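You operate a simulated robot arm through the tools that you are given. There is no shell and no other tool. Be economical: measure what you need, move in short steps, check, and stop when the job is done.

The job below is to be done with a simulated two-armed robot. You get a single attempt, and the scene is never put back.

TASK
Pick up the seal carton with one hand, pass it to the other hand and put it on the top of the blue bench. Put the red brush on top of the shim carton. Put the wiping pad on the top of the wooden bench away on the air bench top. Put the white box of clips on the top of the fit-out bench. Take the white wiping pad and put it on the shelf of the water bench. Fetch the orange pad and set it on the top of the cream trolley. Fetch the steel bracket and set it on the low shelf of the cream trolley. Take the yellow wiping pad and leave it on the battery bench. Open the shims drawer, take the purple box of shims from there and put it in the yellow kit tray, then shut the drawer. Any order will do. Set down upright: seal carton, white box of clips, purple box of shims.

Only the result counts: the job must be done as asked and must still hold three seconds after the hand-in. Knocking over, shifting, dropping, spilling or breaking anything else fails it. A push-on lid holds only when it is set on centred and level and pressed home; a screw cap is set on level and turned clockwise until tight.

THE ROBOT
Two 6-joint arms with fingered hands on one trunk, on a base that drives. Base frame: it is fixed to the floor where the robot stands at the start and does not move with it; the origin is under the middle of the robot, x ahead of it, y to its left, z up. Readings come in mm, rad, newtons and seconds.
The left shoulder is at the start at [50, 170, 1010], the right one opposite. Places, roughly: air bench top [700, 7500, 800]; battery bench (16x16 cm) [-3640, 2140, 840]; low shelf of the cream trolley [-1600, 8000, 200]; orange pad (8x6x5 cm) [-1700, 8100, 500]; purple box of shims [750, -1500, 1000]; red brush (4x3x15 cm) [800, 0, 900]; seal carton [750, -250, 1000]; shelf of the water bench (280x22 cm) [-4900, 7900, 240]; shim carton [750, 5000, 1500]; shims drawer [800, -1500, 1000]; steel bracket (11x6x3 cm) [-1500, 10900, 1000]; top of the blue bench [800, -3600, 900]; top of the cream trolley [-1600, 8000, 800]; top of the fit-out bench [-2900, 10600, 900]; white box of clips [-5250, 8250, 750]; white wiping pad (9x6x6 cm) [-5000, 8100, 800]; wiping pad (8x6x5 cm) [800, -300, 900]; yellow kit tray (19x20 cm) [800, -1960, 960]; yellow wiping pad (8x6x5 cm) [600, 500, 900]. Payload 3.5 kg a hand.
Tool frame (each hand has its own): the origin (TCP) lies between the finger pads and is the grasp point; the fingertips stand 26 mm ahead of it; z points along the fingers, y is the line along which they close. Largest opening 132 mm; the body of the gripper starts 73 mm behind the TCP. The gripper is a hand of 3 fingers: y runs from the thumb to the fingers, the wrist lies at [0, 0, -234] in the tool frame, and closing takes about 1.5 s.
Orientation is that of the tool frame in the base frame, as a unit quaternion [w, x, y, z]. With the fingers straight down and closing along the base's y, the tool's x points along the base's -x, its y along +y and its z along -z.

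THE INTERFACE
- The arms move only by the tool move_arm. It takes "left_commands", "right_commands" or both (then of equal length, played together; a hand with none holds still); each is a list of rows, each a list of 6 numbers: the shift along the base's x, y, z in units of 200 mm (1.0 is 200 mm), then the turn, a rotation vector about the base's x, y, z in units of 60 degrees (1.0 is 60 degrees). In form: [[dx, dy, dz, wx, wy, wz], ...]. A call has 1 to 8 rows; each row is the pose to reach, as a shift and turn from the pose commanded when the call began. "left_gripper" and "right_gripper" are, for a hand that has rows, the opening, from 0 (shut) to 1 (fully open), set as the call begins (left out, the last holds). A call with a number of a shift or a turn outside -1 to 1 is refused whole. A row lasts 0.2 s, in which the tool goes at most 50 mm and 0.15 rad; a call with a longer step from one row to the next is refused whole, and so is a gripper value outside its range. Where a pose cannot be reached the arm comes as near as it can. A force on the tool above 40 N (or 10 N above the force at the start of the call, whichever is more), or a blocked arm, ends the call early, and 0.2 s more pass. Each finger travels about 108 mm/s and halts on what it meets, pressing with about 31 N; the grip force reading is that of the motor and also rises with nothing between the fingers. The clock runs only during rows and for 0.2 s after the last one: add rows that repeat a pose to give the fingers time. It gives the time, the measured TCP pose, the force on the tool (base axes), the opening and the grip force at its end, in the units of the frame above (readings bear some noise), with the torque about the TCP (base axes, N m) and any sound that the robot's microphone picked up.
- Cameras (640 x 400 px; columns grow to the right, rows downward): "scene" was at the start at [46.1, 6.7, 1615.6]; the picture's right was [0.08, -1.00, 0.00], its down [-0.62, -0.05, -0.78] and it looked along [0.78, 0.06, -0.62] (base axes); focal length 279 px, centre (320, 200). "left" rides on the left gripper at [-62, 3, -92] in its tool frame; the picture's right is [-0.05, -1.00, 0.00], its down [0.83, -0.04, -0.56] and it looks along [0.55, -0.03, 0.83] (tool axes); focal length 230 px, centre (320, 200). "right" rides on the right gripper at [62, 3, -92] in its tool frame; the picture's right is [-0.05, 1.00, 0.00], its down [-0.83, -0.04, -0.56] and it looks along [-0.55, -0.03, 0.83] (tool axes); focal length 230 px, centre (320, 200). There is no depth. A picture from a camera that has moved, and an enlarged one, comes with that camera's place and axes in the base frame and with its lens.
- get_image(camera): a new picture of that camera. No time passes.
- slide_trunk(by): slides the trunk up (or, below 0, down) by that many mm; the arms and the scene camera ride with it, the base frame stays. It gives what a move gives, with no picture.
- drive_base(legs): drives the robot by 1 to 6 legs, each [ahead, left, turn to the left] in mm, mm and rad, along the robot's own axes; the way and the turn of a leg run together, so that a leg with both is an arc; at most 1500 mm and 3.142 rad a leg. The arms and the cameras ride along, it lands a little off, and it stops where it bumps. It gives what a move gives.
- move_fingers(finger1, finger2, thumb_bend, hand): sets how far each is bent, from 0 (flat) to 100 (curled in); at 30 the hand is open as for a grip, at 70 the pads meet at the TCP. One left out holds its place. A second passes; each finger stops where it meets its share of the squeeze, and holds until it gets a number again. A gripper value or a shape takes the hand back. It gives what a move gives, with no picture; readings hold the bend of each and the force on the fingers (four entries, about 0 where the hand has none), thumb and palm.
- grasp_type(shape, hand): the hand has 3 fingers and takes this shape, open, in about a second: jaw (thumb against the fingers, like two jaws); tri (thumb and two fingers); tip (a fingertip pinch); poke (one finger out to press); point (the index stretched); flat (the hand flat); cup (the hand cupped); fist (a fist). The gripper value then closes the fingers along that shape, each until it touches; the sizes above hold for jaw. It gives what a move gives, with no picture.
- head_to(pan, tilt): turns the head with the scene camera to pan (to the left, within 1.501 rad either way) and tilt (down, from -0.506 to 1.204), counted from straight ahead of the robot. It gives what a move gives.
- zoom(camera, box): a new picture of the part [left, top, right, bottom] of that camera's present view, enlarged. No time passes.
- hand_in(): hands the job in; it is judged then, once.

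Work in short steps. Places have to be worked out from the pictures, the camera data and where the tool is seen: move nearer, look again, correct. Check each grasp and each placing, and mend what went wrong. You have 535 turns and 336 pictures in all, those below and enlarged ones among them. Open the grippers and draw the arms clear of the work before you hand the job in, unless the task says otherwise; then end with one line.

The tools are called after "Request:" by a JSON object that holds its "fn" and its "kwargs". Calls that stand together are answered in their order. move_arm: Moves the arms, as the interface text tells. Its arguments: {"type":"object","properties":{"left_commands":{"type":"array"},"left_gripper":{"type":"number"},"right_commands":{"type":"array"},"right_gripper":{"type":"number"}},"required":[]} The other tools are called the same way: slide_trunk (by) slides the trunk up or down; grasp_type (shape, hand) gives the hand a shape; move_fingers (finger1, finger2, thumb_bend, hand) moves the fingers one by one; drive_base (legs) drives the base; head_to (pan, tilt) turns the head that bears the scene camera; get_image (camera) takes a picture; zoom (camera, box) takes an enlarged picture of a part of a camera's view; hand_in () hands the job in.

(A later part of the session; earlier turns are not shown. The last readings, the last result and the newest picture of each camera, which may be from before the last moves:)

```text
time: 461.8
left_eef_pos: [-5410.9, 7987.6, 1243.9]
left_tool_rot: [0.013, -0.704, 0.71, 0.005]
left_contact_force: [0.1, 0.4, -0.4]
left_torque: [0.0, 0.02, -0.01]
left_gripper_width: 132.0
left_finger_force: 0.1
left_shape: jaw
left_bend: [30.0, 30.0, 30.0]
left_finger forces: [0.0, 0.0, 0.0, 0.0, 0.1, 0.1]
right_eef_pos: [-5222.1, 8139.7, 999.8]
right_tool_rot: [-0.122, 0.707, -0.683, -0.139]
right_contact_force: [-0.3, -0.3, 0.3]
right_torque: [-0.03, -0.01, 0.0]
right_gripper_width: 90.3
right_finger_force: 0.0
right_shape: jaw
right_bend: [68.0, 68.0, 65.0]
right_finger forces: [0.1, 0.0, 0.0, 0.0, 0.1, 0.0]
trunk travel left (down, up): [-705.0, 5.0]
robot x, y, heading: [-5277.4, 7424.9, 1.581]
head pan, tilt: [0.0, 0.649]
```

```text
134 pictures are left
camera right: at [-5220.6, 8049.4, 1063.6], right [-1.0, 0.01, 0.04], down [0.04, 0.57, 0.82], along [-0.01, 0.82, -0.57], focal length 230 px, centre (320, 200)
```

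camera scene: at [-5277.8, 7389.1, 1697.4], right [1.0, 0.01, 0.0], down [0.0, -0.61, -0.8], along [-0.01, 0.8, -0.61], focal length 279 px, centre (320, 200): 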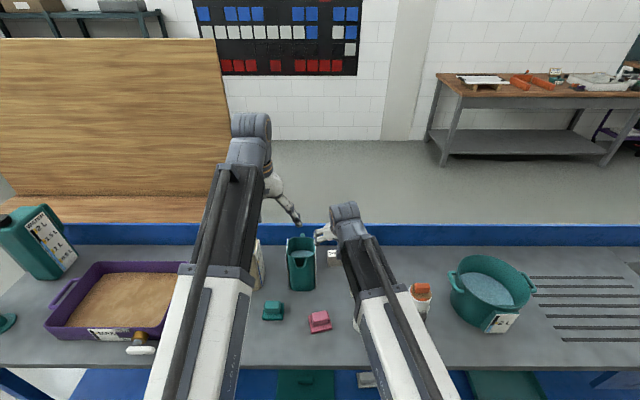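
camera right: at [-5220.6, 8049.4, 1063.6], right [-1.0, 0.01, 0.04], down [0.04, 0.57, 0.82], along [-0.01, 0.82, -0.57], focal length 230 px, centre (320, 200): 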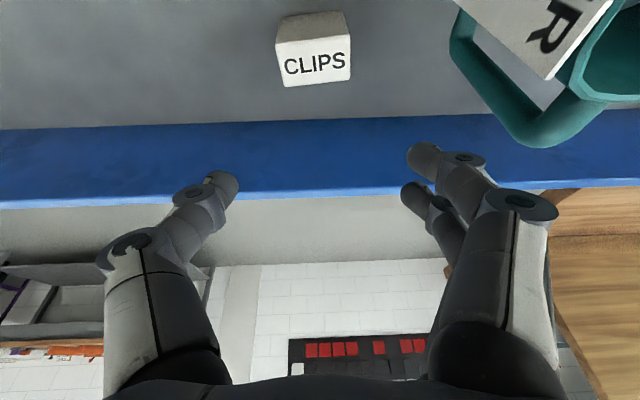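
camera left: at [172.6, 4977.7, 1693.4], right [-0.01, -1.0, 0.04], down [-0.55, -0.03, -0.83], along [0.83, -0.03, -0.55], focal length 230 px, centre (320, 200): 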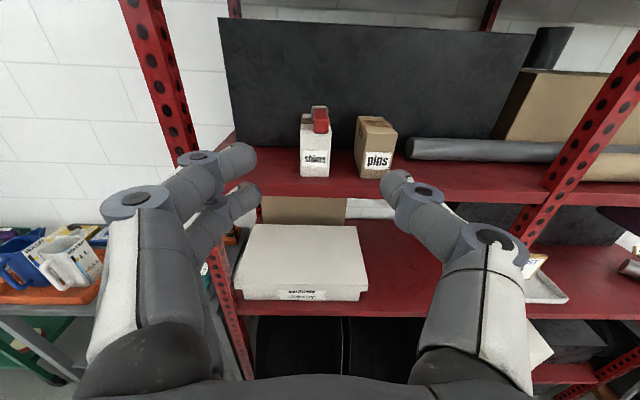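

The box is centred beneath, yawed about +6°. I'll yaw to match and descend to z≈836.

Request:
{"fn": "move_arm", "kwargs": {"right_commands": [[-0.01, 0.025, -0.1, 0, 0, 0.05], [-0.01, 0.025, -0.25, 0, 0, 0.1], [-0.01, 0.025, -0.4, 0, 0, 0.1], [-0.01, 0.025, -0.55, 0, 0, 0.1], [-0.01, 0.025, -0.65, 0, 0, 0.1], [-0.01, 0.025, -0.65, 0, 0, 0.1]]}}

Request:
{"fn": "get_image", "kwargs": {"camera": "right"}}

```text
time: 463.2
left_eef_pos: [-5410.0, 7986.1, 1241.6]
left_tool_rot: [0.013, -0.703, 0.711, 0.006]
left_contact_force: [-0.2, 0.0, -0.9]
left_torque: [-0.02, -0.01, -0.01]
left_gripper_width: 131.8
left_finger_force: 0.0
left_shape: jaw
left_bend: [30.0, 30.0, 30.0]
left_finger forces: [0.0, 0.0, 0.0, 0.0, 0.1, 0.0]
right_eef_pos: [-5223.5, 8144.6, 870.7]
right_tool_rot: [-0.114, 0.742, -0.645, -0.146]
right_contact_force: [0.3, 0.5, 0.2]
right_torque: [0.0, -0.02, 0.03]
right_gripper_width: 90.3
right_finger_force: 0.2
right_shape: jaw
right_bend: [68.0, 68.0, 65.0]
right_finger forces: [0.0, 0.1, 0.0, 0.0, 0.0, 0.0]
trunk travel left (down, up): [-705.0, 5.0]
robot x, y, heading: [-5278.9, 7421.6, 1.572]
head pan, tilt: [0.0, 0.649]
```

```text
133 pictures are left
camera right: at [-5213.9, 8054.1, 934.5], right [-0.99, -0.09, 0.04], down [-0.02, 0.57, 0.82], along [-0.1, 0.81, -0.57], focal length 230 px, centre (320, 200)
```

right: 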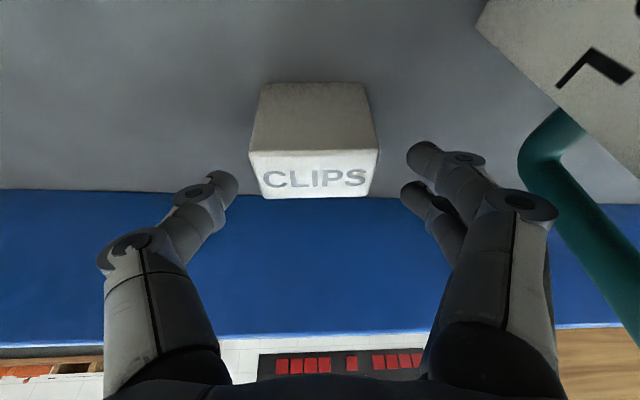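

Aligned. I'll go down the last 35 mm and close.

Request:
{"fn": "move_arm", "kwargs": {"right_commands": [[0, 0, -0.09, 0, 0, 0], [0, 0, -0.17, 0, 0, 0], [0, 0, -0.17, 0, 0, 0]]}}

Request:
{"fn": "move_arm", "kwargs": {"right_commands": [[0, 0, 0, 0, 0, 0], [0, 0, 0, 0, 0, 0], [0, 0, 0, 0, 0, 0], [0, 0, 0, 0, 0, 0], [0, 0, 0, 0, 0, 0]], "right_gripper": 0}}

Request:
{"fn": "get_image", "kwargs": {"camera": "right"}}

```text
time: 464.0
left_eef_pos: [-5410.6, 7986.7, 1243.4]
left_tool_rot: [0.013, -0.703, 0.711, 0.005]
left_contact_force: [0.3, 0.1, 0.1]
left_torque: [-0.01, -0.02, -0.01]
left_gripper_width: 131.9
left_finger_force: 0.1
left_shape: jaw
left_bend: [30.0, 30.0, 30.0]
left_finger forces: [0.1, 0.0, 0.0, 0.0, 0.0, 0.1]
right_eef_pos: [-5224.8, 8146.3, 836.7]
right_tool_rot: [-0.114, 0.741, -0.645, -0.146]
right_contact_force: [-0.5, -0.5, -0.1]
right_torque: [0.02, 0.02, -0.03]
right_gripper_width: 90.0
right_finger_force: 0.1
right_shape: jaw
right_bend: [68.0, 68.0, 65.0]
right_finger forces: [0.1, 0.0, 0.1, 0.0, 0.0, 0.0]
trunk travel left (down, up): [-705.0, 5.0]
robot x, y, heading: [-5273.8, 7427.1, 1.576]
head pan, tilt: [0.0, 0.649]
```

```text
time: 465.2
left_eef_pos: [-5411.1, 7986.9, 1243.0]
left_tool_rot: [0.012, -0.703, 0.711, 0.005]
left_contact_force: [0.0, 0.4, -0.4]
left_torque: [0.02, 0.0, 0.0]
left_gripper_width: 131.8
left_finger_force: 0.1
left_shape: jaw
left_bend: [30.0, 30.0, 30.0]
left_finger forces: [0.0, 0.1, 0.1, 0.0, 0.0, 0.0]
right_eef_pos: [-5224.4, 8146.4, 836.4]
right_tool_rot: [-0.115, 0.741, -0.645, -0.145]
right_contact_force: [-0.5, -0.3, 0.0]
right_torque: [0.0, 0.01, -0.01]
right_gripper_width: 52.8
right_finger_force: 31.0
right_shape: jaw
right_bend: [73.0, 73.0, 70.0]
right_finger forces: [14.2, 12.5, 0.0, 0.1, 28.4, 0.1]
trunk travel left (down, up): [-705.0, 5.0]
robot x, y, heading: [-5278.3, 7422.3, 1.578]
head pan, tilt: [0.0, 0.649]
```

```text
132 pictures are left
camera right: at [-5213.5, 8055.2, 900.5], right [-0.99, -0.09, 0.04], down [-0.02, 0.57, 0.82], along [-0.1, 0.81, -0.57], focal length 230 px, centre (320, 200)
```

right: 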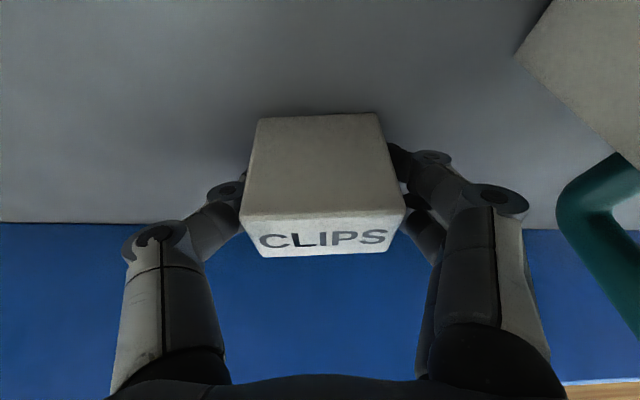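

Gripped (53 mm). I'll lift straight up and back out.

Request:
{"fn": "move_arm", "kwargs": {"right_commands": [[0, 0, 0.1, 0, 0, 0], [0, 0, 0.3, 0, 0, 0], [0, 0, 0.5, 0, 0, 0], [0, 0, 0.7, 0, 0, 0], [0, 0, 0.9, 0, 0, 0], [0, -0.05, 1.0, 0, 0, 0]]}}

Request:
{"fn": "drive_base", "kwargs": {"legs": [[-380, 0, 0]]}}

Request:
{"fn": "get_image", "kwargs": {"camera": "right"}}

Request:
{"fn": "get_image", "kwargs": {"camera": "scene"}}

```text
time: 466.6
left_eef_pos: [-5411.0, 7987.0, 1242.5]
left_tool_rot: [0.013, -0.703, 0.711, 0.005]
left_contact_force: [-0.3, -0.4, -0.1]
left_torque: [0.03, 0.0, 0.03]
left_gripper_width: 131.6
left_finger_force: 0.1
left_shape: jaw
left_bend: [30.0, 30.0, 30.0]
left_finger forces: [0.0, 0.0, 0.0, 0.1, 0.1, 0.0]
right_eef_pos: [-5222.6, 8134.6, 1036.9]
right_tool_rot: [-0.114, 0.742, -0.645, -0.145]
right_contact_force: [0.2, 0.1, -1.0]
right_torque: [0.0, -0.01, -0.05]
right_gripper_width: 52.6
right_finger_force: 30.8
right_shape: jaw
right_bend: [73.0, 73.0, 70.0]
right_finger forces: [14.2, 12.4, 0.0, 0.0, 28.2, 0.1]
trunk travel left (down, up): [-705.0, 5.0]
robot x, y, heading: [-5278.0, 7424.0, 1.579]
head pan, tilt: [0.0, 0.649]
```

```text
time: 469.0
left_eef_pos: [-5407.7, 7605.9, 1244.0]
left_tool_rot: [0.013, -0.702, 0.712, 0.006]
left_contact_force: [0.3, -0.5, -0.1]
left_torque: [0.03, -0.01, 0.01]
left_gripper_width: 131.9
left_finger_force: 0.0
left_shape: jaw
left_bend: [30.0, 30.0, 30.0]
left_finger forces: [0.0, 0.0, 0.0, 0.0, 0.1, 0.0]
right_eef_pos: [-5220.1, 7753.4, 1036.6]
right_tool_rot: [-0.114, 0.741, -0.645, -0.145]
right_contact_force: [-0.3, 0.2, -0.3]
right_torque: [0.01, -0.02, 0.04]
right_gripper_width: 52.6
right_finger_force: 31.2
right_shape: jaw
right_bend: [73.0, 73.0, 70.0]
right_finger forces: [14.2, 12.4, 0.0, 0.2, 28.2, 0.1]
trunk travel left (down, up): [-705.0, 5.0]
robot x, y, heading: [-5280.9, 7043.3, 1.576]
head pan, tilt: [0.0, 0.649]
```

```text
131 pictures are left
camera right: at [-5210.1, 7663.0, 1100.2], right [-0.99, -0.09, 0.04], down [-0.02, 0.57, 0.82], along [-0.1, 0.81, -0.57], focal length 230 px, centre (320, 200)
```

right: 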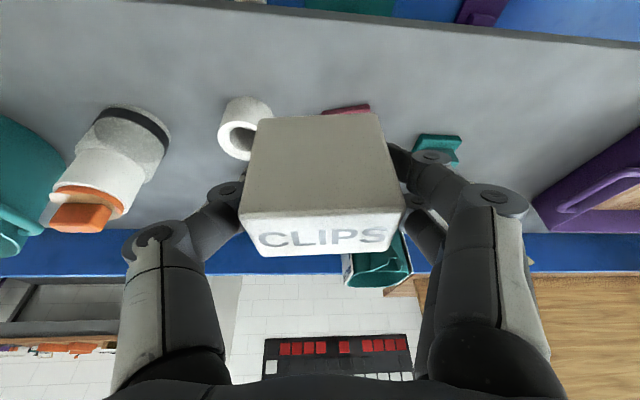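

```text
130 pictures are left
camera scene: at [-5275.9, 7088.1, 1697.4], right [1.0, 0.01, 0.0], down [0.0, -0.6, -0.8], along [0.0, 0.8, -0.6], focal length 279 px, centre (320, 200)
```

scene: 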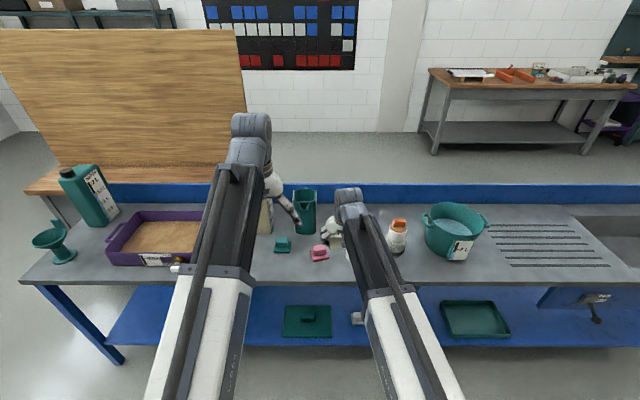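

The box is held and nothing else disturbed. I'll drive back east around the bench end and up to the fit-out bench.

Request:
{"fn": "drive_base", "kwargs": {"legs": [[-50, 0, -0.005], [0, -1500, 0], [0, -1020, 0], [1500, 0, 0], [1050, 0, 0]]}}

Request:
{"fn": "head_to", "kwargs": {"pan": 0.0, "tilt": 0.55}}

Request:
{"fn": "get_image", "kwargs": {"camera": "scene"}}

```text
time: 494.0
left_eef_pos: [-2924.8, 10154.4, 1240.7]
left_tool_rot: [0.012, -0.701, 0.713, 0.005]
left_contact_force: [-0.5, 0.4, 0.1]
left_torque: [0.01, -0.01, 0.02]
left_gripper_width: 131.7
left_finger_force: 0.0
left_shape: jaw
left_bend: [30.0, 30.0, 30.0]
left_finger forces: [0.1, 0.0, 0.0, 0.0, 0.1, 0.0]
right_eef_pos: [-2737.9, 10301.7, 1036.3]
right_tool_rot: [-0.115, 0.74, -0.647, -0.146]
right_contact_force: [0.4, -0.5, -0.6]
right_torque: [0.02, 0.01, -0.01]
right_gripper_width: 52.4
right_finger_force: 30.9
right_shape: jaw
right_bend: [73.0, 74.0, 70.0]
right_finger forces: [14.3, 12.2, 0.0, 0.1, 28.2, 0.0]
trunk travel left (down, up): [-705.0, 5.0]
robot x, y, heading: [-2794.4, 9590.2, 1.571]
head pan, tilt: [0.0, 0.649]
```

```text
time: 494.6
left_eef_pos: [-2925.6, 10154.2, 1242.4]
left_tool_rot: [0.012, -0.702, 0.712, 0.005]
left_contact_force: [0.0, -0.8, -0.9]
left_torque: [-0.01, 0.0, 0.01]
left_gripper_width: 131.6
left_finger_force: 0.1
left_shape: jaw
left_bend: [30.0, 30.0, 30.0]
left_finger forces: [0.1, 0.0, 0.0, 0.0, 0.1, 0.0]
right_eef_pos: [-2738.3, 10300.8, 1036.2]
right_tool_rot: [-0.115, 0.74, -0.647, -0.144]
right_contact_force: [0.3, 0.3, -0.7]
right_torque: [0.01, -0.02, 0.02]
right_gripper_width: 52.5
right_finger_force: 31.2
right_shape: jaw
right_bend: [73.0, 74.0, 70.0]
right_finger forces: [14.2, 12.3, 0.1, 0.0, 28.2, 0.0]
trunk travel left (down, up): [-705.0, 5.0]
robot x, y, heading: [-2795.8, 9588.1, 1.57]
head pan, tilt: [0.0, 0.55]
```

```text
129 pictures are left
camera scene: at [-2795.6, 9639.2, 1706.2], right [1.0, 0.0, 0.0], down [0.0, -0.52, -0.85], along [0.0, 0.85, -0.52], focal length 279 px, centre (320, 200)
```

scene: 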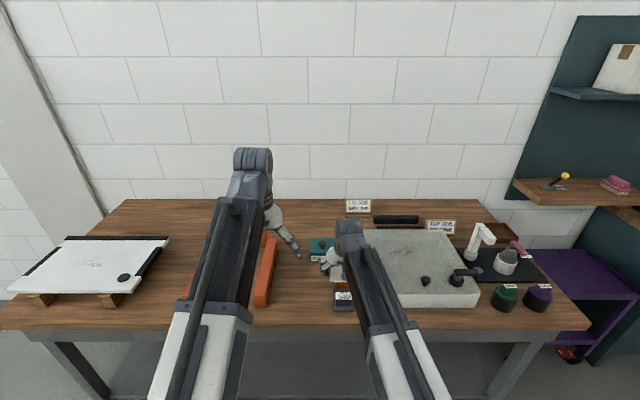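

I need to see the bench area behind the left forearm, so I'll strafe right 350 mm and look left.

Request:
{"fn": "drive_base", "kwargs": {"legs": [[-120, -350, 0]]}}

Request:
{"fn": "head_to", "kwargs": {"pan": 0.55, "tilt": 0.5}}

Request:
{"fn": "get_image", "kwargs": {"camera": "scene"}}

```text
time: 497.0
left_eef_pos: [-2576.8, 10034.8, 1243.1]
left_tool_rot: [0.013, -0.703, 0.711, 0.006]
left_contact_force: [0.1, -0.3, 0.4]
left_torque: [0.0, 0.02, 0.02]
left_gripper_width: 132.0
left_finger_force: 0.0
left_shape: jaw
left_bend: [30.0, 30.0, 30.0]
left_finger forces: [0.0, 0.0, 0.0, 0.0, 0.0, 0.0]
right_eef_pos: [-2389.0, 10181.6, 1036.0]
right_tool_rot: [-0.114, 0.742, -0.644, -0.146]
right_contact_force: [-0.2, -1.0, -1.6]
right_torque: [0.0, 0.02, 0.0]
right_gripper_width: 52.6
right_finger_force: 30.7
right_shape: jaw
right_bend: [73.0, 74.0, 70.0]
right_finger forces: [14.3, 12.2, 0.0, 0.0, 28.2, 0.0]
trunk travel left (down, up): [-705.0, 5.0]
robot x, y, heading: [-2445.0, 9473.0, 1.572]
head pan, tilt: [0.0, 0.55]
```

```text
time: 498.0
left_eef_pos: [-2577.3, 10034.2, 1243.1]
left_tool_rot: [0.012, -0.703, 0.711, 0.005]
left_contact_force: [0.0, 0.2, -0.3]
left_torque: [0.03, -0.01, -0.02]
left_gripper_width: 132.0
left_finger_force: 0.0
left_shape: jaw
left_bend: [30.0, 30.0, 30.0]
left_finger forces: [0.0, 0.0, 0.0, 0.0, 0.1, 0.1]
right_eef_pos: [-2390.0, 10181.8, 1035.9]
right_tool_rot: [-0.115, 0.742, -0.645, -0.146]
right_contact_force: [0.0, 0.9, -0.2]
right_torque: [-0.02, 0.01, 0.01]
right_gripper_width: 52.6
right_finger_force: 30.7
right_shape: jaw
right_bend: [73.0, 74.0, 70.0]
right_finger forces: [14.2, 12.2, 0.0, 0.0, 28.2, 0.0]
trunk travel left (down, up): [-705.0, 5.0]
robot x, y, heading: [-2443.3, 9471.6, 1.577]
head pan, tilt: [0.55, 0.499]
```

```text
128 pictures are left
camera scene: at [-2492.5, 9507.8, 1710.8], right [0.85, 0.53, 0.0], down [0.25, -0.41, -0.88], along [-0.46, 0.75, -0.48], focal length 279 px, centre (320, 200)
```

scene: 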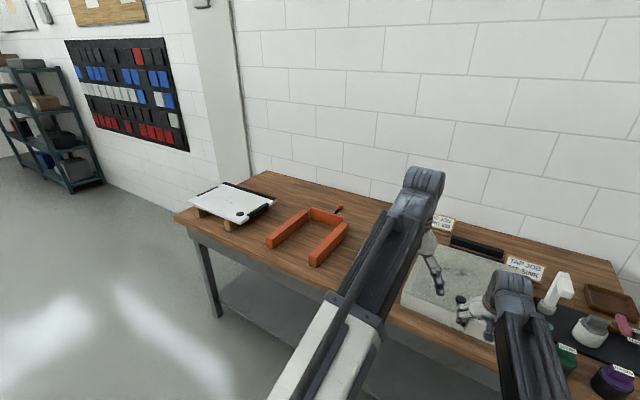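

There's an orange U-frame at left; the free area between it and the purple box is around (-2875,10310). I'll drive so the right hand is above that.

Request:
{"fn": "drive_base", "kwargs": {"legs": [[0, 484, -0.005], [130, 0, 0]]}}

Request:
{"fn": "head_to", "kwargs": {"pan": 0.0, "tilt": 0.65}}

Request:
{"fn": "get_image", "kwargs": {"camera": "scene"}}

Request:
{"fn": "get_image", "kwargs": {"camera": "right"}}

```text
time: 501.7
left_eef_pos: [-3053.7, 10162.2, 1242.6]
left_tool_rot: [0.012, -0.703, 0.711, 0.005]
left_contact_force: [-0.3, 0.9, 0.1]
left_torque: [-0.01, 0.01, 0.0]
left_gripper_width: 131.9
left_finger_force: 0.1
left_shape: jaw
left_bend: [30.0, 30.0, 30.0]
left_finger forces: [0.1, 0.0, 0.0, 0.0, 0.0, 0.0]
right_eef_pos: [-2866.0, 10308.5, 1034.8]
right_tool_rot: [-0.114, 0.741, -0.646, -0.145]
right_contact_force: [0.7, 1.1, -0.5]
right_torque: [-0.01, -0.01, 0.0]
right_gripper_width: 52.5
right_finger_force: 30.6
right_shape: jaw
right_bend: [73.0, 74.0, 70.0]
right_finger forces: [14.3, 12.1, 0.1, 0.1, 28.2, 0.0]
trunk travel left (down, up): [-705.0, 5.0]
robot x, y, heading: [-2922.3, 9593.9, 1.577]
head pan, tilt: [0.55, 0.499]
```

```text
time: 502.7
left_eef_pos: [-3052.6, 10160.8, 1242.8]
left_tool_rot: [0.012, -0.703, 0.711, 0.005]
left_contact_force: [-0.4, 0.2, 0.6]
left_torque: [0.02, 0.01, -0.02]
left_gripper_width: 132.0
left_finger_force: 0.1
left_shape: jaw
left_bend: [30.0, 30.0, 30.0]
left_finger forces: [0.0, 0.0, 0.1, 0.0, 0.0, 0.1]
right_eef_pos: [-2867.7, 10309.1, 1036.2]
right_tool_rot: [-0.114, 0.741, -0.645, -0.146]
right_contact_force: [-0.4, -0.3, -0.3]
right_torque: [0.02, -0.01, 0.03]
right_gripper_width: 52.6
right_finger_force: 31.3
right_shape: jaw
right_bend: [73.0, 74.0, 70.0]
right_finger forces: [14.2, 12.1, 0.1, 0.0, 28.1, 0.1]
trunk travel left (down, up): [-705.0, 5.0]
robot x, y, heading: [-2920.1, 9597.4, 1.578]
head pan, tilt: [0.0, 0.649]
```

```text
127 pictures are left
camera scene: at [-2922.3, 9643.1, 1697.4], right [1.0, 0.01, 0.0], down [0.0, -0.6, -0.8], along [-0.01, 0.8, -0.6], focal length 279 px, centre (320, 200)
```

scene: 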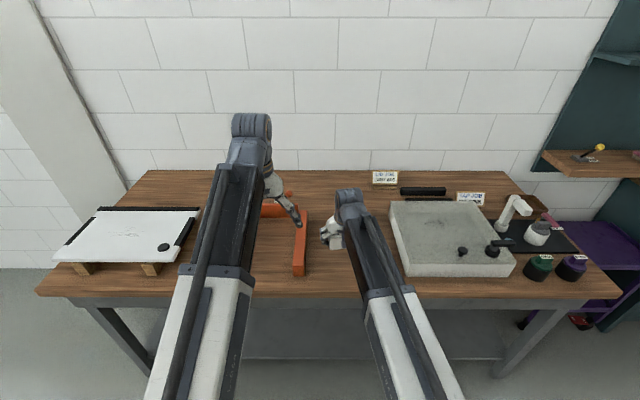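

```text
126 pictures are left
camera right: at [-2856.5, 10217.6, 1099.8], right [-0.99, -0.09, 0.04], down [-0.02, 0.57, 0.82], along [-0.1, 0.81, -0.57], focal length 230 px, centre (320, 200)
```

right: 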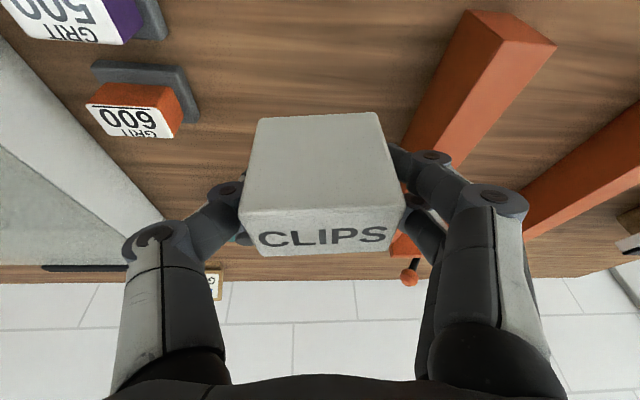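

The landing spot is clear on both sides (about 100 mm each). I'll lower.

Request:
{"fn": "move_arm", "kwargs": {"right_commands": [[0, 0, -0.15, 0, 0, 0], [0, 0, -0.3, 0, 0, 0], [0, 0, -0.4, 0, 0, 0], [0, 0, -0.4, 0, 0, 0]]}}

Request:
{"fn": "get_image", "kwargs": {"camera": "right"}}

```text
time: 503.7
left_eef_pos: [-3054.4, 10160.3, 1243.2]
left_tool_rot: [0.012, -0.703, 0.711, 0.005]
left_contact_force: [0.2, -0.4, 1.0]
left_torque: [0.01, -0.04, -0.01]
left_gripper_width: 131.9
left_finger_force: 0.0
left_shape: jaw
left_bend: [30.0, 30.0, 30.0]
left_finger forces: [0.0, 0.0, 0.0, 0.0, 0.1, 0.0]
right_eef_pos: [-2866.9, 10307.5, 954.8]
right_tool_rot: [-0.115, 0.741, -0.646, -0.145]
right_contact_force: [-0.5, -0.3, -1.0]
right_torque: [0.01, -0.02, -0.02]
right_gripper_width: 52.1
right_finger_force: 31.1
right_shape: jaw
right_bend: [73.0, 74.0, 70.0]
right_finger forces: [14.4, 12.2, 0.0, 0.0, 28.1, 0.1]
trunk travel left (down, up): [-705.0, 5.0]
robot x, y, heading: [-2924.4, 9596.7, 1.578]
head pan, tilt: [0.0, 0.649]
```

```text
125 pictures are left
camera right: at [-2856.2, 10216.2, 1019.1], right [-0.99, -0.09, 0.04], down [-0.02, 0.57, 0.82], along [-0.1, 0.81, -0.57], focal length 230 px, centre (320, 200)
```

right: 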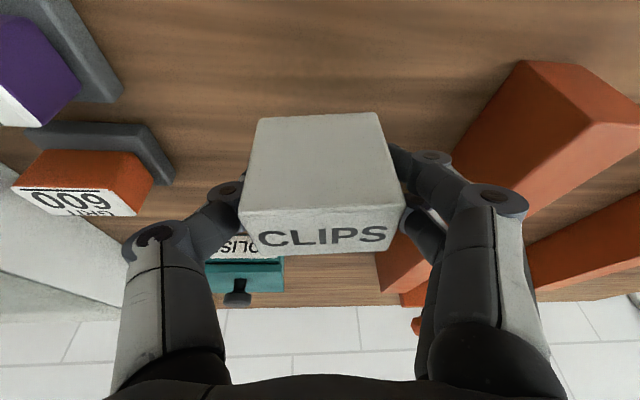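

The orange bar is a bit close on the left, so I'll shift 25 mm right (+x) and lower slowly.

Request:
{"fn": "move_arm", "kwargs": {"right_commands": [[0.125, 0, 0, 0, 0, 0], [0.125, 0, -0.06, 0, 0, 0], [0.125, 0, -0.12, 0, 0, 0], [0.125, 0, -0.17, 0, 0, 0], [0.125, 0, -0.22, 0, 0, 0], [0.125, 0, -0.27, 0, 0, 0], [0.125, 0, -0.31, 0, 0, 0]]}}

```text
time: 505.1
left_eef_pos: [-3053.8, 10158.8, 1244.1]
left_tool_rot: [0.013, -0.703, 0.711, 0.006]
left_contact_force: [0.3, 0.2, -1.0]
left_torque: [0.01, 0.01, 0.0]
left_gripper_width: 132.0
left_finger_force: 0.0
left_shape: jaw
left_bend: [30.0, 30.0, 30.0]
left_finger forces: [0.1, 0.0, 0.0, 0.0, 0.0, 0.1]
right_eef_pos: [-2842.5, 10310.8, 912.9]
right_tool_rot: [-0.121, 0.74, -0.644, -0.152]
right_contact_force: [1.3, -6.1, 22.6]
right_torque: [-0.12, -0.2, -0.11]
right_gripper_width: 52.4
right_finger_force: 31.3
right_shape: jaw
right_bend: [75.0, 74.0, 72.0]
right_finger forces: [18.7, 13.1, 0.0, 0.1, 31.9, 0.0]
trunk travel left (down, up): [-705.0, 5.0]
robot x, y, heading: [-2923.3, 9596.1, 1.577]
head pan, tilt: [0.0, 0.649]
stopped in row 7 (right hand): the force on the tool passed its limit (the readings are from after the stop); the commanded pose is now the measured one
```

Contact. I'll release and lift along the tool axis (up and slightly back).

Request:
{"fn": "move_arm", "kwargs": {"right_commands": [[0, 0, 0.01, 0, 0, 0], [0, 0, 0.01, 0, 0, 0], [0, 0, 0.01, 0, 0, 0], [0, 0, 0.01, 0, 0, 0]], "right_gripper": 0.65}}

Request:
{"fn": "move_arm", "kwargs": {"right_commands": [[0, -0.04, 0.12, 0, 0, 0], [0, -0.1, 0.3, 0, 0, 0], [0, -0.16, 0.48, 0, 0, 0], [0, -0.22, 0.66, 0, 0, 0]]}}

Request:
{"fn": "get_image", "kwargs": {"camera": "right"}}

```text
time: 506.1
left_eef_pos: [-3053.6, 10160.8, 1241.5]
left_tool_rot: [0.012, -0.702, 0.712, 0.004]
left_contact_force: [-0.6, -0.3, -0.8]
left_torque: [0.0, -0.03, 0.01]
left_gripper_width: 132.1
left_finger_force: 0.2
left_shape: jaw
left_bend: [30.0, 30.0, 30.0]
left_finger forces: [0.1, 0.0, 0.1, 0.0, 0.0, 0.1]
right_eef_pos: [-2842.0, 10311.9, 910.2]
right_tool_rot: [-0.118, 0.74, -0.645, -0.149]
right_contact_force: [0.7, 0.6, -0.4]
right_torque: [0.02, -0.03, 0.03]
right_gripper_width: 85.2
right_finger_force: 0.0
right_shape: jaw
right_bend: [70.0, 70.0, 68.0]
right_finger forces: [0.1, 0.0, 0.0, 0.0, 0.0, 0.0]
trunk travel left (down, up): [-705.0, 5.0]
robot x, y, heading: [-2924.7, 9596.0, 1.577]
head pan, tilt: [0.0, 0.649]
```

```text
time: 507.1
left_eef_pos: [-3053.8, 10160.5, 1243.4]
left_tool_rot: [0.013, -0.702, 0.712, 0.005]
left_contact_force: [0.7, -0.2, -0.5]
left_torque: [0.0, 0.01, -0.01]
left_gripper_width: 131.9
left_finger_force: 0.0
left_shape: jaw
left_bend: [30.0, 30.0, 30.0]
left_finger forces: [0.1, 0.0, 0.0, 0.0, 0.1, 0.0]
right_eef_pos: [-2840.6, 10267.6, 1043.0]
right_tool_rot: [-0.12, 0.74, -0.645, -0.149]
right_contact_force: [0.2, 0.4, -0.9]
right_torque: [-0.01, 0.01, 0.0]
right_gripper_width: 85.6
right_finger_force: 0.0
right_shape: jaw
right_bend: [70.0, 70.0, 68.0]
right_finger forces: [0.0, 0.0, 0.0, 0.0, 0.1, 0.1]
trunk travel left (down, up): [-705.0, 5.0]
robot x, y, heading: [-2921.7, 9592.9, 1.577]
head pan, tilt: [0.0, 0.649]
```

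```text
124 pictures are left
camera right: at [-2829.9, 10176.2, 1105.3], right [-0.99, -0.09, 0.04], down [-0.02, 0.56, 0.83], along [-0.1, 0.82, -0.56], focal length 230 px, centre (320, 200)
```

right: 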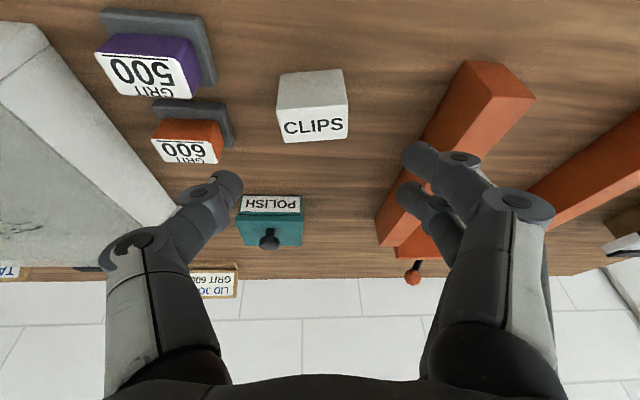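

The clips box stands upright on the fit-out bench. Last: the yellow wiping pad. I'll drive back towards the wooden bench.

Request:
{"fn": "drive_base", "kwargs": {"legs": [[-500, 0, -0.006], [0, -180, 0], [-1500, 0, 0], [-590, 0, 0]]}}

Request:
{"fn": "drive_base", "kwargs": {"legs": [[0, -1500, 0], [0, -800, 0], [0, 0, -1.571]]}}

Request:
{"fn": "head_to", "kwargs": {"pan": -1.4, "tilt": 0.3}}

Request:
{"fn": "get_image", "kwargs": {"camera": "scene"}}

```text
time: 521.0
left_eef_pos: [-2888.2, 7587.9, 1243.2]
left_tool_rot: [0.013, -0.688, 0.726, 0.004]
left_contact_force: [0.2, 0.3, -0.6]
left_torque: [0.04, -0.04, -0.01]
left_gripper_width: 131.9
left_finger_force: 0.1
left_shape: jaw
left_bend: [30.0, 30.0, 30.0]
left_finger forces: [0.0, 0.0, 0.1, 0.0, 0.0, 0.0]
right_eef_pos: [-2670.1, 7686.3, 1044.1]
right_tool_rot: [-0.123, 0.726, -0.66, -0.147]
right_contact_force: [0.6, -0.9, -0.4]
right_torque: [0.01, -0.01, -0.07]
right_gripper_width: 85.7
right_finger_force: 0.1
right_shape: jaw
right_bend: [70.0, 70.0, 68.0]
right_finger forces: [0.0, 0.0, 0.0, 0.0, 0.0, 0.0]
trunk travel left (down, up): [-705.0, 5.0]
robot x, y, heading: [-2778.8, 7019.3, 1.537]
head pan, tilt: [0.0, 0.649]
```

```text
time: 536.2
left_eef_pos: [93.2, 7052.7, 1242.3]
left_tool_rot: [0.012, 0.026, 1.0, -0.006]
left_contact_force: [-0.5, -0.6, -0.3]
left_torque: [0.0, 0.0, 0.01]
left_gripper_width: 131.8
left_finger_force: 0.1
left_shape: jaw
left_bend: [30.0, 30.0, 30.0]
left_finger forces: [0.0, 0.0, 0.0, 0.0, 0.0, 0.1]
right_eef_pos: [189.3, 6834.8, 1042.9]
right_tool_rot: [0.191, -0.047, 0.98, 0.018]
right_contact_force: [0.0, 0.2, 0.1]
right_torque: [0.06, -0.02, 0.0]
right_gripper_width: 85.4
right_finger_force: 0.0
right_shape: jaw
right_bend: [70.0, 70.0, 68.0]
right_finger forces: [0.0, 0.0, 0.0, 0.0, 0.0, 0.1]
trunk travel left (down, up): [-705.0, 5.0]
robot x, y, heading: [-477.2, 6948.0, -0.032]
head pan, tilt: [0.0, 0.649]
```

```text
time: 537.7
left_eef_pos: [93.2, 7052.9, 1242.3]
left_tool_rot: [0.012, 0.027, 1.0, -0.006]
left_contact_force: [-0.2, 0.9, -0.2]
left_torque: [-0.04, -0.03, 0.0]
left_gripper_width: 131.3
left_finger_force: 0.1
left_shape: jaw
left_bend: [30.0, 30.0, 30.0]
left_finger forces: [0.0, 0.1, 0.0, 0.1, 0.1, 0.0]
right_eef_pos: [189.7, 6835.9, 1042.2]
right_tool_rot: [0.191, -0.047, 0.98, 0.017]
right_contact_force: [0.3, 0.2, 0.0]
right_torque: [-0.01, -0.02, -0.02]
right_gripper_width: 85.4
right_finger_force: 0.0
right_shape: jaw
right_bend: [70.0, 70.0, 68.0]
right_finger forces: [0.0, 0.0, 0.0, 0.0, 0.0, 0.1]
trunk travel left (down, up): [-705.0, 5.0]
robot x, y, heading: [-474.3, 6944.9, -0.036]
head pan, tilt: [-1.4, 0.3]
```

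```text
123 pictures are left
camera scene: at [-504.6, 6853.7, 1729.2], right [-0.99, -0.14, 0.0], down [-0.04, 0.29, -0.96], along [0.13, -0.95, -0.3], focal length 279 px, centre (320, 200)
```

scene: 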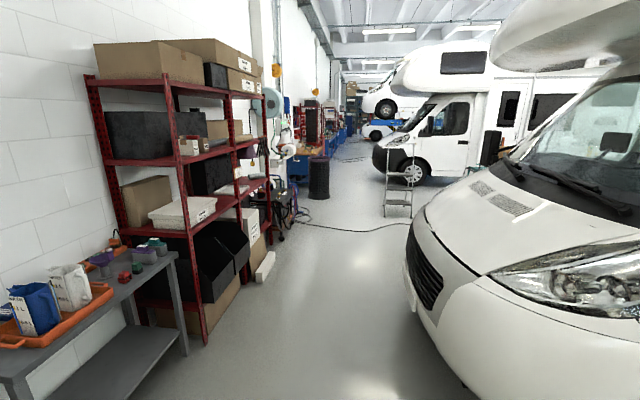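

The corridor south is clear. I'll straighten the right hand and strafe right to the wooden bench.

Request:
{"fn": "drive_base", "kwargs": {"legs": [[40, 0, 0.036], [0, -1500, 0], [0, -1500, 0]]}}

Request:
{"fn": "move_arm", "kwargs": {"right_commands": [[-0.1, 0, 0, 0, 0.12, 0], [-0.2, 0, 0.1, 0, 0.24, 0], [-0.3, 0, 0.2, 0, 0.375, 0], [-0.3, 0, 0.3, 0, 0.375, 0]], "right_gripper": 1}}

```text
time: 552.7
left_eef_pos: [129.4, 4048.9, 1242.4]
left_tool_rot: [0.012, 0.013, 1.0, -0.006]
left_contact_force: [-0.2, -0.8, 0.0]
left_torque: [-0.01, 0.03, 0.01]
left_gripper_width: 131.9
left_finger_force: 0.1
left_shape: jaw
left_bend: [30.0, 30.0, 30.0]
left_finger forces: [0.0, 0.0, 0.0, 0.0, 0.0, 0.0]
right_eef_pos: [234.4, 3834.9, 1042.4]
right_tool_rot: [0.191, -0.061, 0.979, 0.021]
right_contact_force: [0.3, 0.1, -0.1]
right_torque: [-0.01, 0.0, -0.01]
right_gripper_width: 85.5
right_finger_force: 0.0
right_shape: jaw
right_bend: [70.0, 70.0, 68.0]
right_finger forces: [0.0, 0.0, 0.0, 0.1, 0.0, 0.1]
trunk travel left (down, up): [-705.0, 5.0]
robot x, y, heading: [-438.9, 3927.4, -0.0]
head pan, tilt: [-1.4, 0.3]
```

```text
time: 553.7
left_eef_pos: [128.5, 4050.5, 1243.0]
left_tool_rot: [0.012, 0.013, 1.0, -0.006]
left_contact_force: [-0.2, 0.2, -0.6]
left_torque: [0.04, 0.01, -0.02]
left_gripper_width: 131.9
left_finger_force: 0.0
left_shape: jaw
left_bend: [30.0, 30.0, 30.0]
left_finger forces: [0.1, 0.0, 0.1, 0.0, 0.0, 0.0]
right_eef_pos: [174.9, 3836.1, 1104.8]
right_tool_rot: [-0.004, -0.057, 0.998, 0.032]
right_contact_force: [0.0, 0.5, -0.2]
right_torque: [-0.02, 0.01, 0.01]
right_gripper_width: 131.8
right_finger_force: 0.1
right_shape: jaw
right_bend: [30.0, 30.0, 30.0]
right_finger forces: [0.1, 0.0, 0.0, 0.0, 0.0, 0.0]
trunk travel left (down, up): [-705.0, 5.0]
robot x, y, heading: [-438.0, 3923.4, -0.011]
head pan, tilt: [-1.4, 0.3]
```

Request:
{"fn": "drive_base", "kwargs": {"legs": [[0, -1500, 0.011], [0, -1500, 0], [0, -540, 0]]}}

Request:
{"fn": "head_to", "kwargs": {"pan": 0.0, "tilt": 0.5}}

Request:
{"fn": "get_image", "kwargs": {"camera": "scene"}}

```text
time: 570.7
left_eef_pos: [140.9, 554.2, 1243.2]
left_tool_rot: [0.012, 0.006, 1.0, -0.005]
left_contact_force: [0.4, 0.0, -0.5]
left_torque: [-0.02, 0.01, 0.01]
left_gripper_width: 132.0
left_finger_force: 0.0
left_shape: jaw
left_bend: [30.0, 30.0, 30.0]
left_finger forces: [0.0, 0.0, 0.0, 0.0, 0.1, 0.1]
right_eef_pos: [190.0, 341.4, 1102.9]
right_tool_rot: [-0.005, -0.063, 0.997, 0.032]
right_contact_force: [-0.8, 0.0, -0.3]
right_torque: [0.01, 0.03, -0.03]
right_gripper_width: 131.9
right_finger_force: 0.1
right_shape: jaw
right_bend: [30.0, 30.0, 30.0]
right_finger forces: [0.0, 0.0, 0.0, 0.1, 0.0, 0.0]
trunk travel left (down, up): [-705.0, 5.0]
robot x, y, heading: [-426.2, 418.6, 0.012]
head pan, tilt: [-1.4, 0.3]
```

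```text
time: 572.3
left_eef_pos: [141.2, 555.6, 1242.6]
left_tool_rot: [0.012, 0.005, 1.0, -0.005]
left_contact_force: [-0.7, -0.4, -0.6]
left_torque: [-0.02, 0.02, -0.02]
left_gripper_width: 131.8
left_finger_force: 0.0
left_shape: jaw
left_bend: [30.0, 30.0, 30.0]
left_finger forces: [0.1, 0.0, 0.0, 0.0, 0.0, 0.0]
right_eef_pos: [189.8, 342.0, 1103.3]
right_tool_rot: [-0.005, -0.064, 0.997, 0.032]
right_contact_force: [-0.1, -0.9, -0.3]
right_torque: [0.06, 0.02, -0.02]
right_gripper_width: 131.9
right_finger_force: 0.0
right_shape: jaw
right_bend: [30.0, 30.0, 30.0]
right_finger forces: [0.1, 0.1, 0.1, 0.1, 0.1, 0.1]
trunk travel left (down, up): [-705.0, 5.0]
robot x, y, heading: [-427.7, 421.3, 0.006]
head pan, tilt: [0.0, 0.499]
```

```text
122 pictures are left
camera scene: at [-371.8, 423.1, 1710.8], right [0.01, -1.0, 0.0], down [-0.48, 0.0, -0.88], along [0.88, 0.01, -0.48], focal length 279 px, centre (320, 200)
```

scene: 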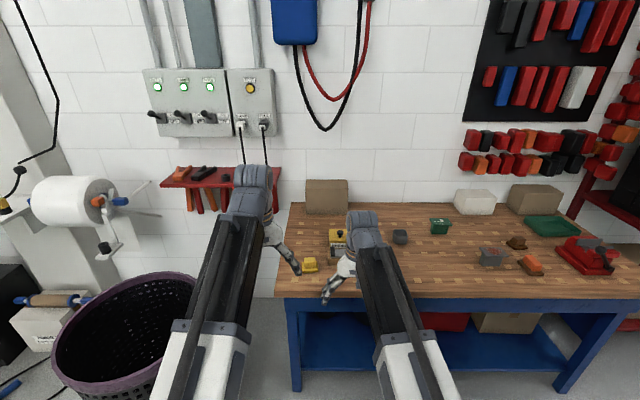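

The yellow pad is at about (554,478). I'll drive to bring the left hand near above it.

Request:
{"fn": "drive_base", "kwargs": {"legs": [[0, -77, -0.006], [400, 0, 0]]}}

Request:
{"fn": "get_image", "kwargs": {"camera": "left"}}

```text
time: 575.4
left_eef_pos: [552.0, 478.3, 1243.2]
left_tool_rot: [0.012, 0.006, 1.0, -0.006]
left_contact_force: [-0.5, -1.2, -0.5]
left_torque: [-0.03, 0.02, 0.01]
left_gripper_width: 131.9
left_finger_force: 0.1
left_shape: jaw
left_bend: [30.0, 30.0, 30.0]
left_finger forces: [0.0, 0.1, 0.0, 0.0, 0.1, 0.0]
right_eef_pos: [599.1, 266.2, 1102.0]
right_tool_rot: [-0.004, -0.062, 0.998, 0.031]
right_contact_force: [0.6, -0.3, 0.1]
right_torque: [0.02, 0.04, -0.01]
right_gripper_width: 132.0
right_finger_force: 0.1
right_shape: jaw
right_bend: [30.0, 30.0, 30.0]
right_finger forces: [0.0, 0.0, 0.1, 0.0, 0.0, 0.0]
trunk travel left (down, up): [-705.0, 5.0]
robot x, y, heading: [-18.5, 347.9, 0.005]
head pan, tilt: [0.0, 0.499]
```

```text
121 pictures are left
camera left: at [609.2, 483.6, 1335.9], right [0.04, -1.0, 0.01], down [-0.84, -0.03, 0.54], along [-0.53, -0.03, -0.84], focal length 230 px, centre (320, 200)
```

left: 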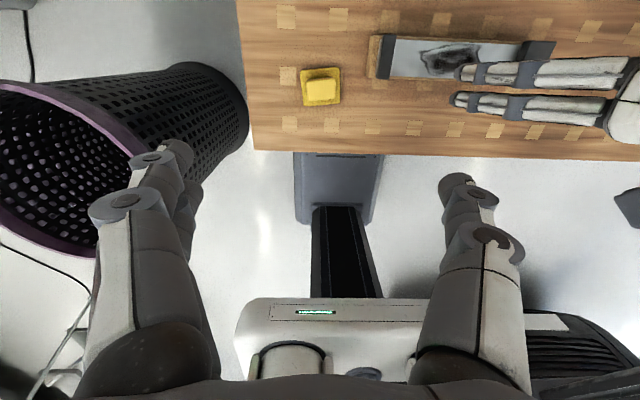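

The pad is at (565,476). I'll descend over it.

Request:
{"fn": "move_arm", "kwargs": {"left_commands": [[0.06, -0.01, -0.2, 0, 0, 0], [0.06, -0.01, -0.4, 0, 0, 0], [0.06, -0.01, -0.6, 0, 0, 0], [0.06, -0.01, -0.8, 0, 0, 0], [0.06, -0.01, -1.0, 0, 0, 0]]}}

Request:
{"fn": "move_arm", "kwargs": {"left_commands": [[0, 0, -0.2, 0, 0, 0], [0, 0, -0.38, 0, 0, 0], [0, 0, -0.38, 0, 0, 0]]}}

Request:
{"fn": "get_image", "kwargs": {"camera": "left"}}

```text
time: 576.6
left_eef_pos: [559.8, 476.4, 1040.0]
left_tool_rot: [0.013, 0.007, 1.0, -0.005]
left_contact_force: [-0.6, 1.3, -0.3]
left_torque: [-0.02, -0.03, -0.02]
left_gripper_width: 131.9
left_finger_force: 0.0
left_shape: jaw
left_bend: [30.0, 30.0, 30.0]
left_finger forces: [0.0, 0.1, 0.1, 0.0, 0.0, 0.1]
right_eef_pos: [596.9, 265.4, 1104.1]
right_tool_rot: [-0.005, -0.062, 0.998, 0.032]
right_contact_force: [-0.3, 0.7, -0.9]
right_torque: [-0.01, 0.02, 0.01]
right_gripper_width: 132.1
right_finger_force: 0.0
right_shape: jaw
right_bend: [30.0, 30.0, 30.0]
right_finger forces: [0.0, 0.1, 0.0, 0.0, 0.1, 0.0]
trunk travel left (down, up): [-705.0, 5.0]
robot x, y, heading: [-17.2, 350.7, 0.002]
head pan, tilt: [0.0, 0.499]
```

```text
time: 577.4
left_eef_pos: [560.5, 477.1, 967.6]
left_tool_rot: [0.011, 0.007, 1.0, -0.005]
left_contact_force: [-0.5, -0.7, 0.1]
left_torque: [0.01, 0.01, -0.02]
left_gripper_width: 131.9
left_finger_force: 0.1
left_shape: jaw
left_bend: [30.0, 30.0, 30.0]
left_finger forces: [0.0, 0.1, 0.0, 0.1, 0.1, 0.0]
right_eef_pos: [598.2, 265.4, 1103.1]
right_tool_rot: [-0.004, -0.062, 0.998, 0.032]
right_contact_force: [0.5, -0.7, -0.5]
right_torque: [-0.02, -0.01, -0.01]
right_gripper_width: 131.7
right_finger_force: 0.0
right_shape: jaw
right_bend: [30.0, 30.0, 30.0]
right_finger forces: [0.0, 0.0, 0.1, 0.1, 0.1, 0.0]
trunk travel left (down, up): [-705.0, 5.0]
robot x, y, heading: [-12.0, 347.8, 0.006]
head pan, tilt: [0.0, 0.499]
```

```text
120 pictures are left
camera left: at [618.9, 481.5, 1061.1], right [0.04, -1.0, 0.01], down [-0.84, -0.03, 0.53], along [-0.53, -0.03, -0.84], focal length 230 px, centre (320, 200)
```

left: 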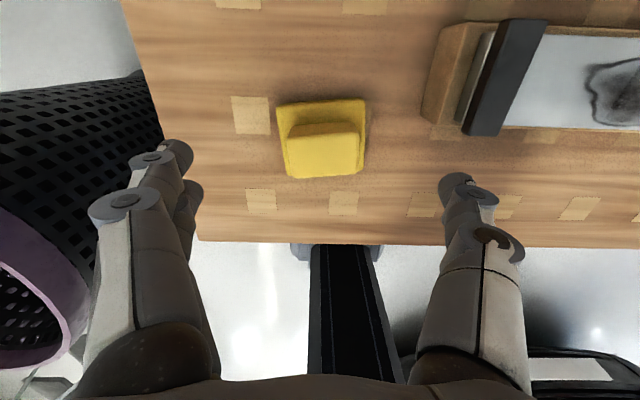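

Centred. I'll narrow the opening, descend to z≈901 and grip.

Request:
{"fn": "move_arm", "kwargs": {"left_commands": [[0, 0, 0, 0, 0, 0], [0, 0, 0, 0, 0, 0], [0, 0, -0.1, 0, 0, 0], [0, 0, -0.22, 0, 0, 0], [0, 0, -0.33, 0, 0, 0], [0, 0, -0.33, 0, 0, 0]], "left_gripper": 0.75}}

Request:
{"fn": "move_arm", "kwargs": {"left_commands": [[0, 0, 0, 0, 0, 0], [0, 0, 0, 0, 0, 0], [0, 0, 0, 0, 0, 0], [0, 0, 0, 0, 0, 0], [0, 0, 0, 0, 0, 0]], "left_gripper": 0}}

Request:
{"fn": "get_image", "kwargs": {"camera": "left"}}

```text
time: 578.8
left_eef_pos: [560.7, 477.6, 901.1]
left_tool_rot: [0.012, 0.007, 1.0, -0.006]
left_contact_force: [-0.9, -0.5, -0.3]
left_torque: [-0.01, -0.01, 0.0]
left_gripper_width: 99.3
left_finger_force: 0.2
left_shape: jaw
left_bend: [63.0, 63.0, 60.0]
left_finger forces: [0.0, 0.1, 0.1, 0.1, 0.0, 0.0]
right_eef_pos: [598.0, 266.3, 1102.2]
right_tool_rot: [-0.004, -0.062, 0.998, 0.031]
right_contact_force: [-0.2, 0.0, 0.0]
right_torque: [0.03, -0.03, 0.0]
right_gripper_width: 132.1
right_finger_force: 0.1
right_shape: jaw
right_bend: [30.0, 30.0, 30.0]
right_finger forces: [0.0, 0.1, 0.0, 0.1, 0.0, 0.0]
trunk travel left (down, up): [-705.0, 5.0]
robot x, y, heading: [-13.4, 345.5, 0.006]
head pan, tilt: [0.0, 0.499]
```

```text
time: 580.0
left_eef_pos: [560.7, 477.7, 902.4]
left_tool_rot: [0.012, 0.007, 1.0, -0.005]
left_contact_force: [0.5, 1.1, 2.6]
left_torque: [0.08, 0.02, 0.02]
left_gripper_width: 50.7
left_finger_force: 31.0
left_shape: jaw
left_bend: [73.0, 74.0, 70.0]
left_finger forces: [13.0, 14.5, 0.0, 0.0, 25.5, 0.0]
right_eef_pos: [597.8, 265.0, 1102.9]
right_tool_rot: [-0.005, -0.062, 0.998, 0.032]
right_contact_force: [0.1, 0.6, -0.6]
right_torque: [0.0, 0.02, 0.02]
right_gripper_width: 131.9
right_finger_force: 0.1
right_shape: jaw
right_bend: [30.0, 30.0, 30.0]
right_finger forces: [0.0, 0.1, 0.0, 0.0, 0.1, 0.0]
trunk travel left (down, up): [-705.0, 5.0]
robot x, y, heading: [-13.6, 346.5, 0.0]
head pan, tilt: [0.0, 0.499]
```

```text
119 pictures are left
camera left: at [619.0, 481.3, 995.6], right [0.04, -1.0, 0.01], down [-0.84, -0.03, 0.53], along [-0.53, -0.03, -0.84], focal length 230 px, centre (320, 200)
```

left: 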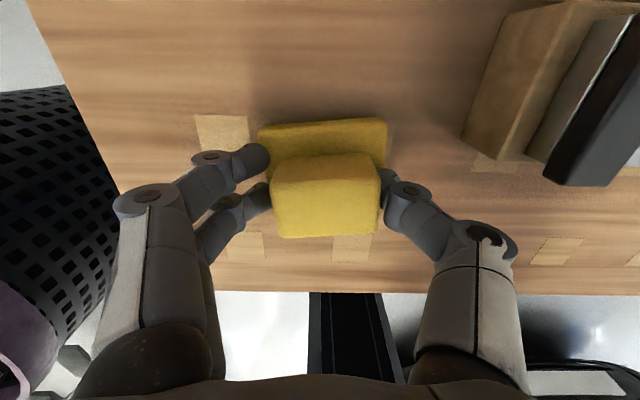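

Gripped (51 mm). I'll lift, back out, and turn to look towards the battery bench at (-3640,2140).

Request:
{"fn": "move_arm", "kwargs": {"left_commands": [[0, 0, 0.15, 0, 0, 0], [0, 0, 0.35, 0, 0, 0], [0, 0, 0.55, 0, 0, 0], [0, 0, 0.75, 0, 0, 0], [0, 0, 0.95, 0, 0, 0], [0, 0, 1.0, 0, 0, 0]]}}

Request:
{"fn": "drive_base", "kwargs": {"legs": [[-470, 0, 0], [0, 0, 1.571]]}}

Request:
{"fn": "head_to", "kwargs": {"pan": 0.9, "tilt": 0.3}}

Request:
{"fn": "get_image", "kwargs": {"camera": "scene"}}

Request:
{"fn": "get_image", "kwargs": {"camera": "left"}}

```text
time: 581.4
left_eef_pos: [560.0, 478.1, 1100.8]
left_tool_rot: [0.012, 0.006, 1.0, -0.005]
left_contact_force: [-0.1, -0.4, -0.4]
left_torque: [0.03, -0.02, 0.03]
left_gripper_width: 50.5
left_finger_force: 30.8
left_shape: jaw
left_bend: [73.0, 74.0, 70.0]
left_finger forces: [12.8, 13.3, 0.0, 0.1, 25.5, 0.0]
right_eef_pos: [598.1, 265.0, 1104.4]
right_tool_rot: [-0.004, -0.062, 0.998, 0.033]
right_contact_force: [0.6, 0.1, 0.1]
right_torque: [-0.03, -0.01, 0.03]
right_gripper_width: 132.0
right_finger_force: 0.1
right_shape: jaw
right_bend: [30.0, 30.0, 30.0]
right_finger forces: [0.0, 0.0, 0.0, 0.0, 0.1, 0.0]
trunk travel left (down, up): [-705.0, 5.0]
robot x, y, heading: [-16.5, 347.2, 0.007]
head pan, tilt: [0.0, 0.499]
```

```text
time: 588.1
left_eef_pos: [-621.3, 922.9, 1100.3]
left_tool_rot: [0.012, -0.703, 0.711, 0.005]
left_contact_force: [0.2, -0.2, -0.6]
left_torque: [0.01, -0.02, 0.01]
left_gripper_width: 50.6
left_finger_force: 30.6
left_shape: jaw
left_bend: [73.0, 74.0, 70.0]
left_finger forces: [12.7, 13.1, 0.0, 0.0, 25.5, 0.1]
right_eef_pos: [-408.1, 960.5, 1102.7]
right_tool_rot: [0.026, 0.75, -0.661, -0.02]
right_contact_force: [-0.1, -0.2, -0.7]
right_torque: [0.0, -0.03, 0.0]
right_gripper_width: 131.8
right_finger_force: 0.1
right_shape: jaw
right_bend: [30.0, 30.0, 30.0]
right_finger forces: [0.0, 0.1, 0.0, 0.0, 0.1, 0.0]
trunk travel left (down, up): [-705.0, 5.0]
robot x, y, heading: [-492.6, 347.1, 1.573]
head pan, tilt: [0.0, 0.499]
```

```text
time: 589.3
left_eef_pos: [-620.8, 923.8, 1100.8]
left_tool_rot: [0.013, -0.702, 0.712, 0.005]
left_contact_force: [-0.1, -1.3, -0.6]
left_torque: [0.02, 0.01, -0.02]
left_gripper_width: 50.3
left_finger_force: 31.2
left_shape: jaw
left_bend: [73.0, 74.0, 70.0]
left_finger forces: [12.7, 13.1, 0.0, 0.0, 25.6, 0.1]
right_eef_pos: [-408.1, 960.1, 1103.2]
right_tool_rot: [0.026, 0.75, -0.661, -0.02]
right_contact_force: [0.2, 0.6, 0.5]
right_torque: [0.04, 0.01, 0.0]
right_gripper_width: 131.9
right_finger_force: 0.1
right_shape: jaw
right_bend: [30.0, 30.0, 30.0]
right_finger forces: [0.0, 0.1, 0.1, 0.0, 0.0, 0.0]
trunk travel left (down, up): [-705.0, 5.0]
robot x, y, heading: [-492.1, 344.3, 1.582]
head pan, tilt: [0.901, 0.3]
```

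```text
118 pictures are left
camera scene: at [-564.3, 365.1, 1729.2], right [0.62, 0.79, 0.0], down [0.23, -0.18, -0.96], along [-0.75, 0.59, -0.3], focal length 279 px, centre (320, 200)
```

scene: 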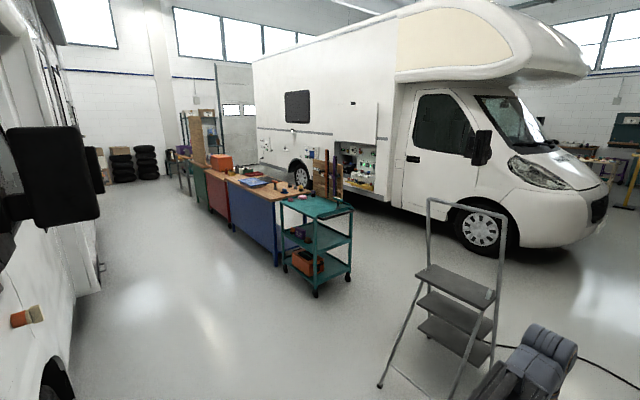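

```text
117 pictures are left
camera left: at [-625.9, 983.0, 1194.3], right [1.0, 0.04, 0.01], down [0.03, -0.84, 0.53], along [0.03, -0.53, -0.84], focal length 230 px, centre (320, 200)
```

left: 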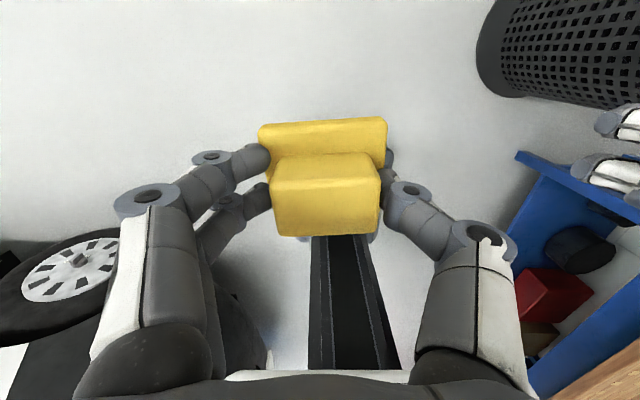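

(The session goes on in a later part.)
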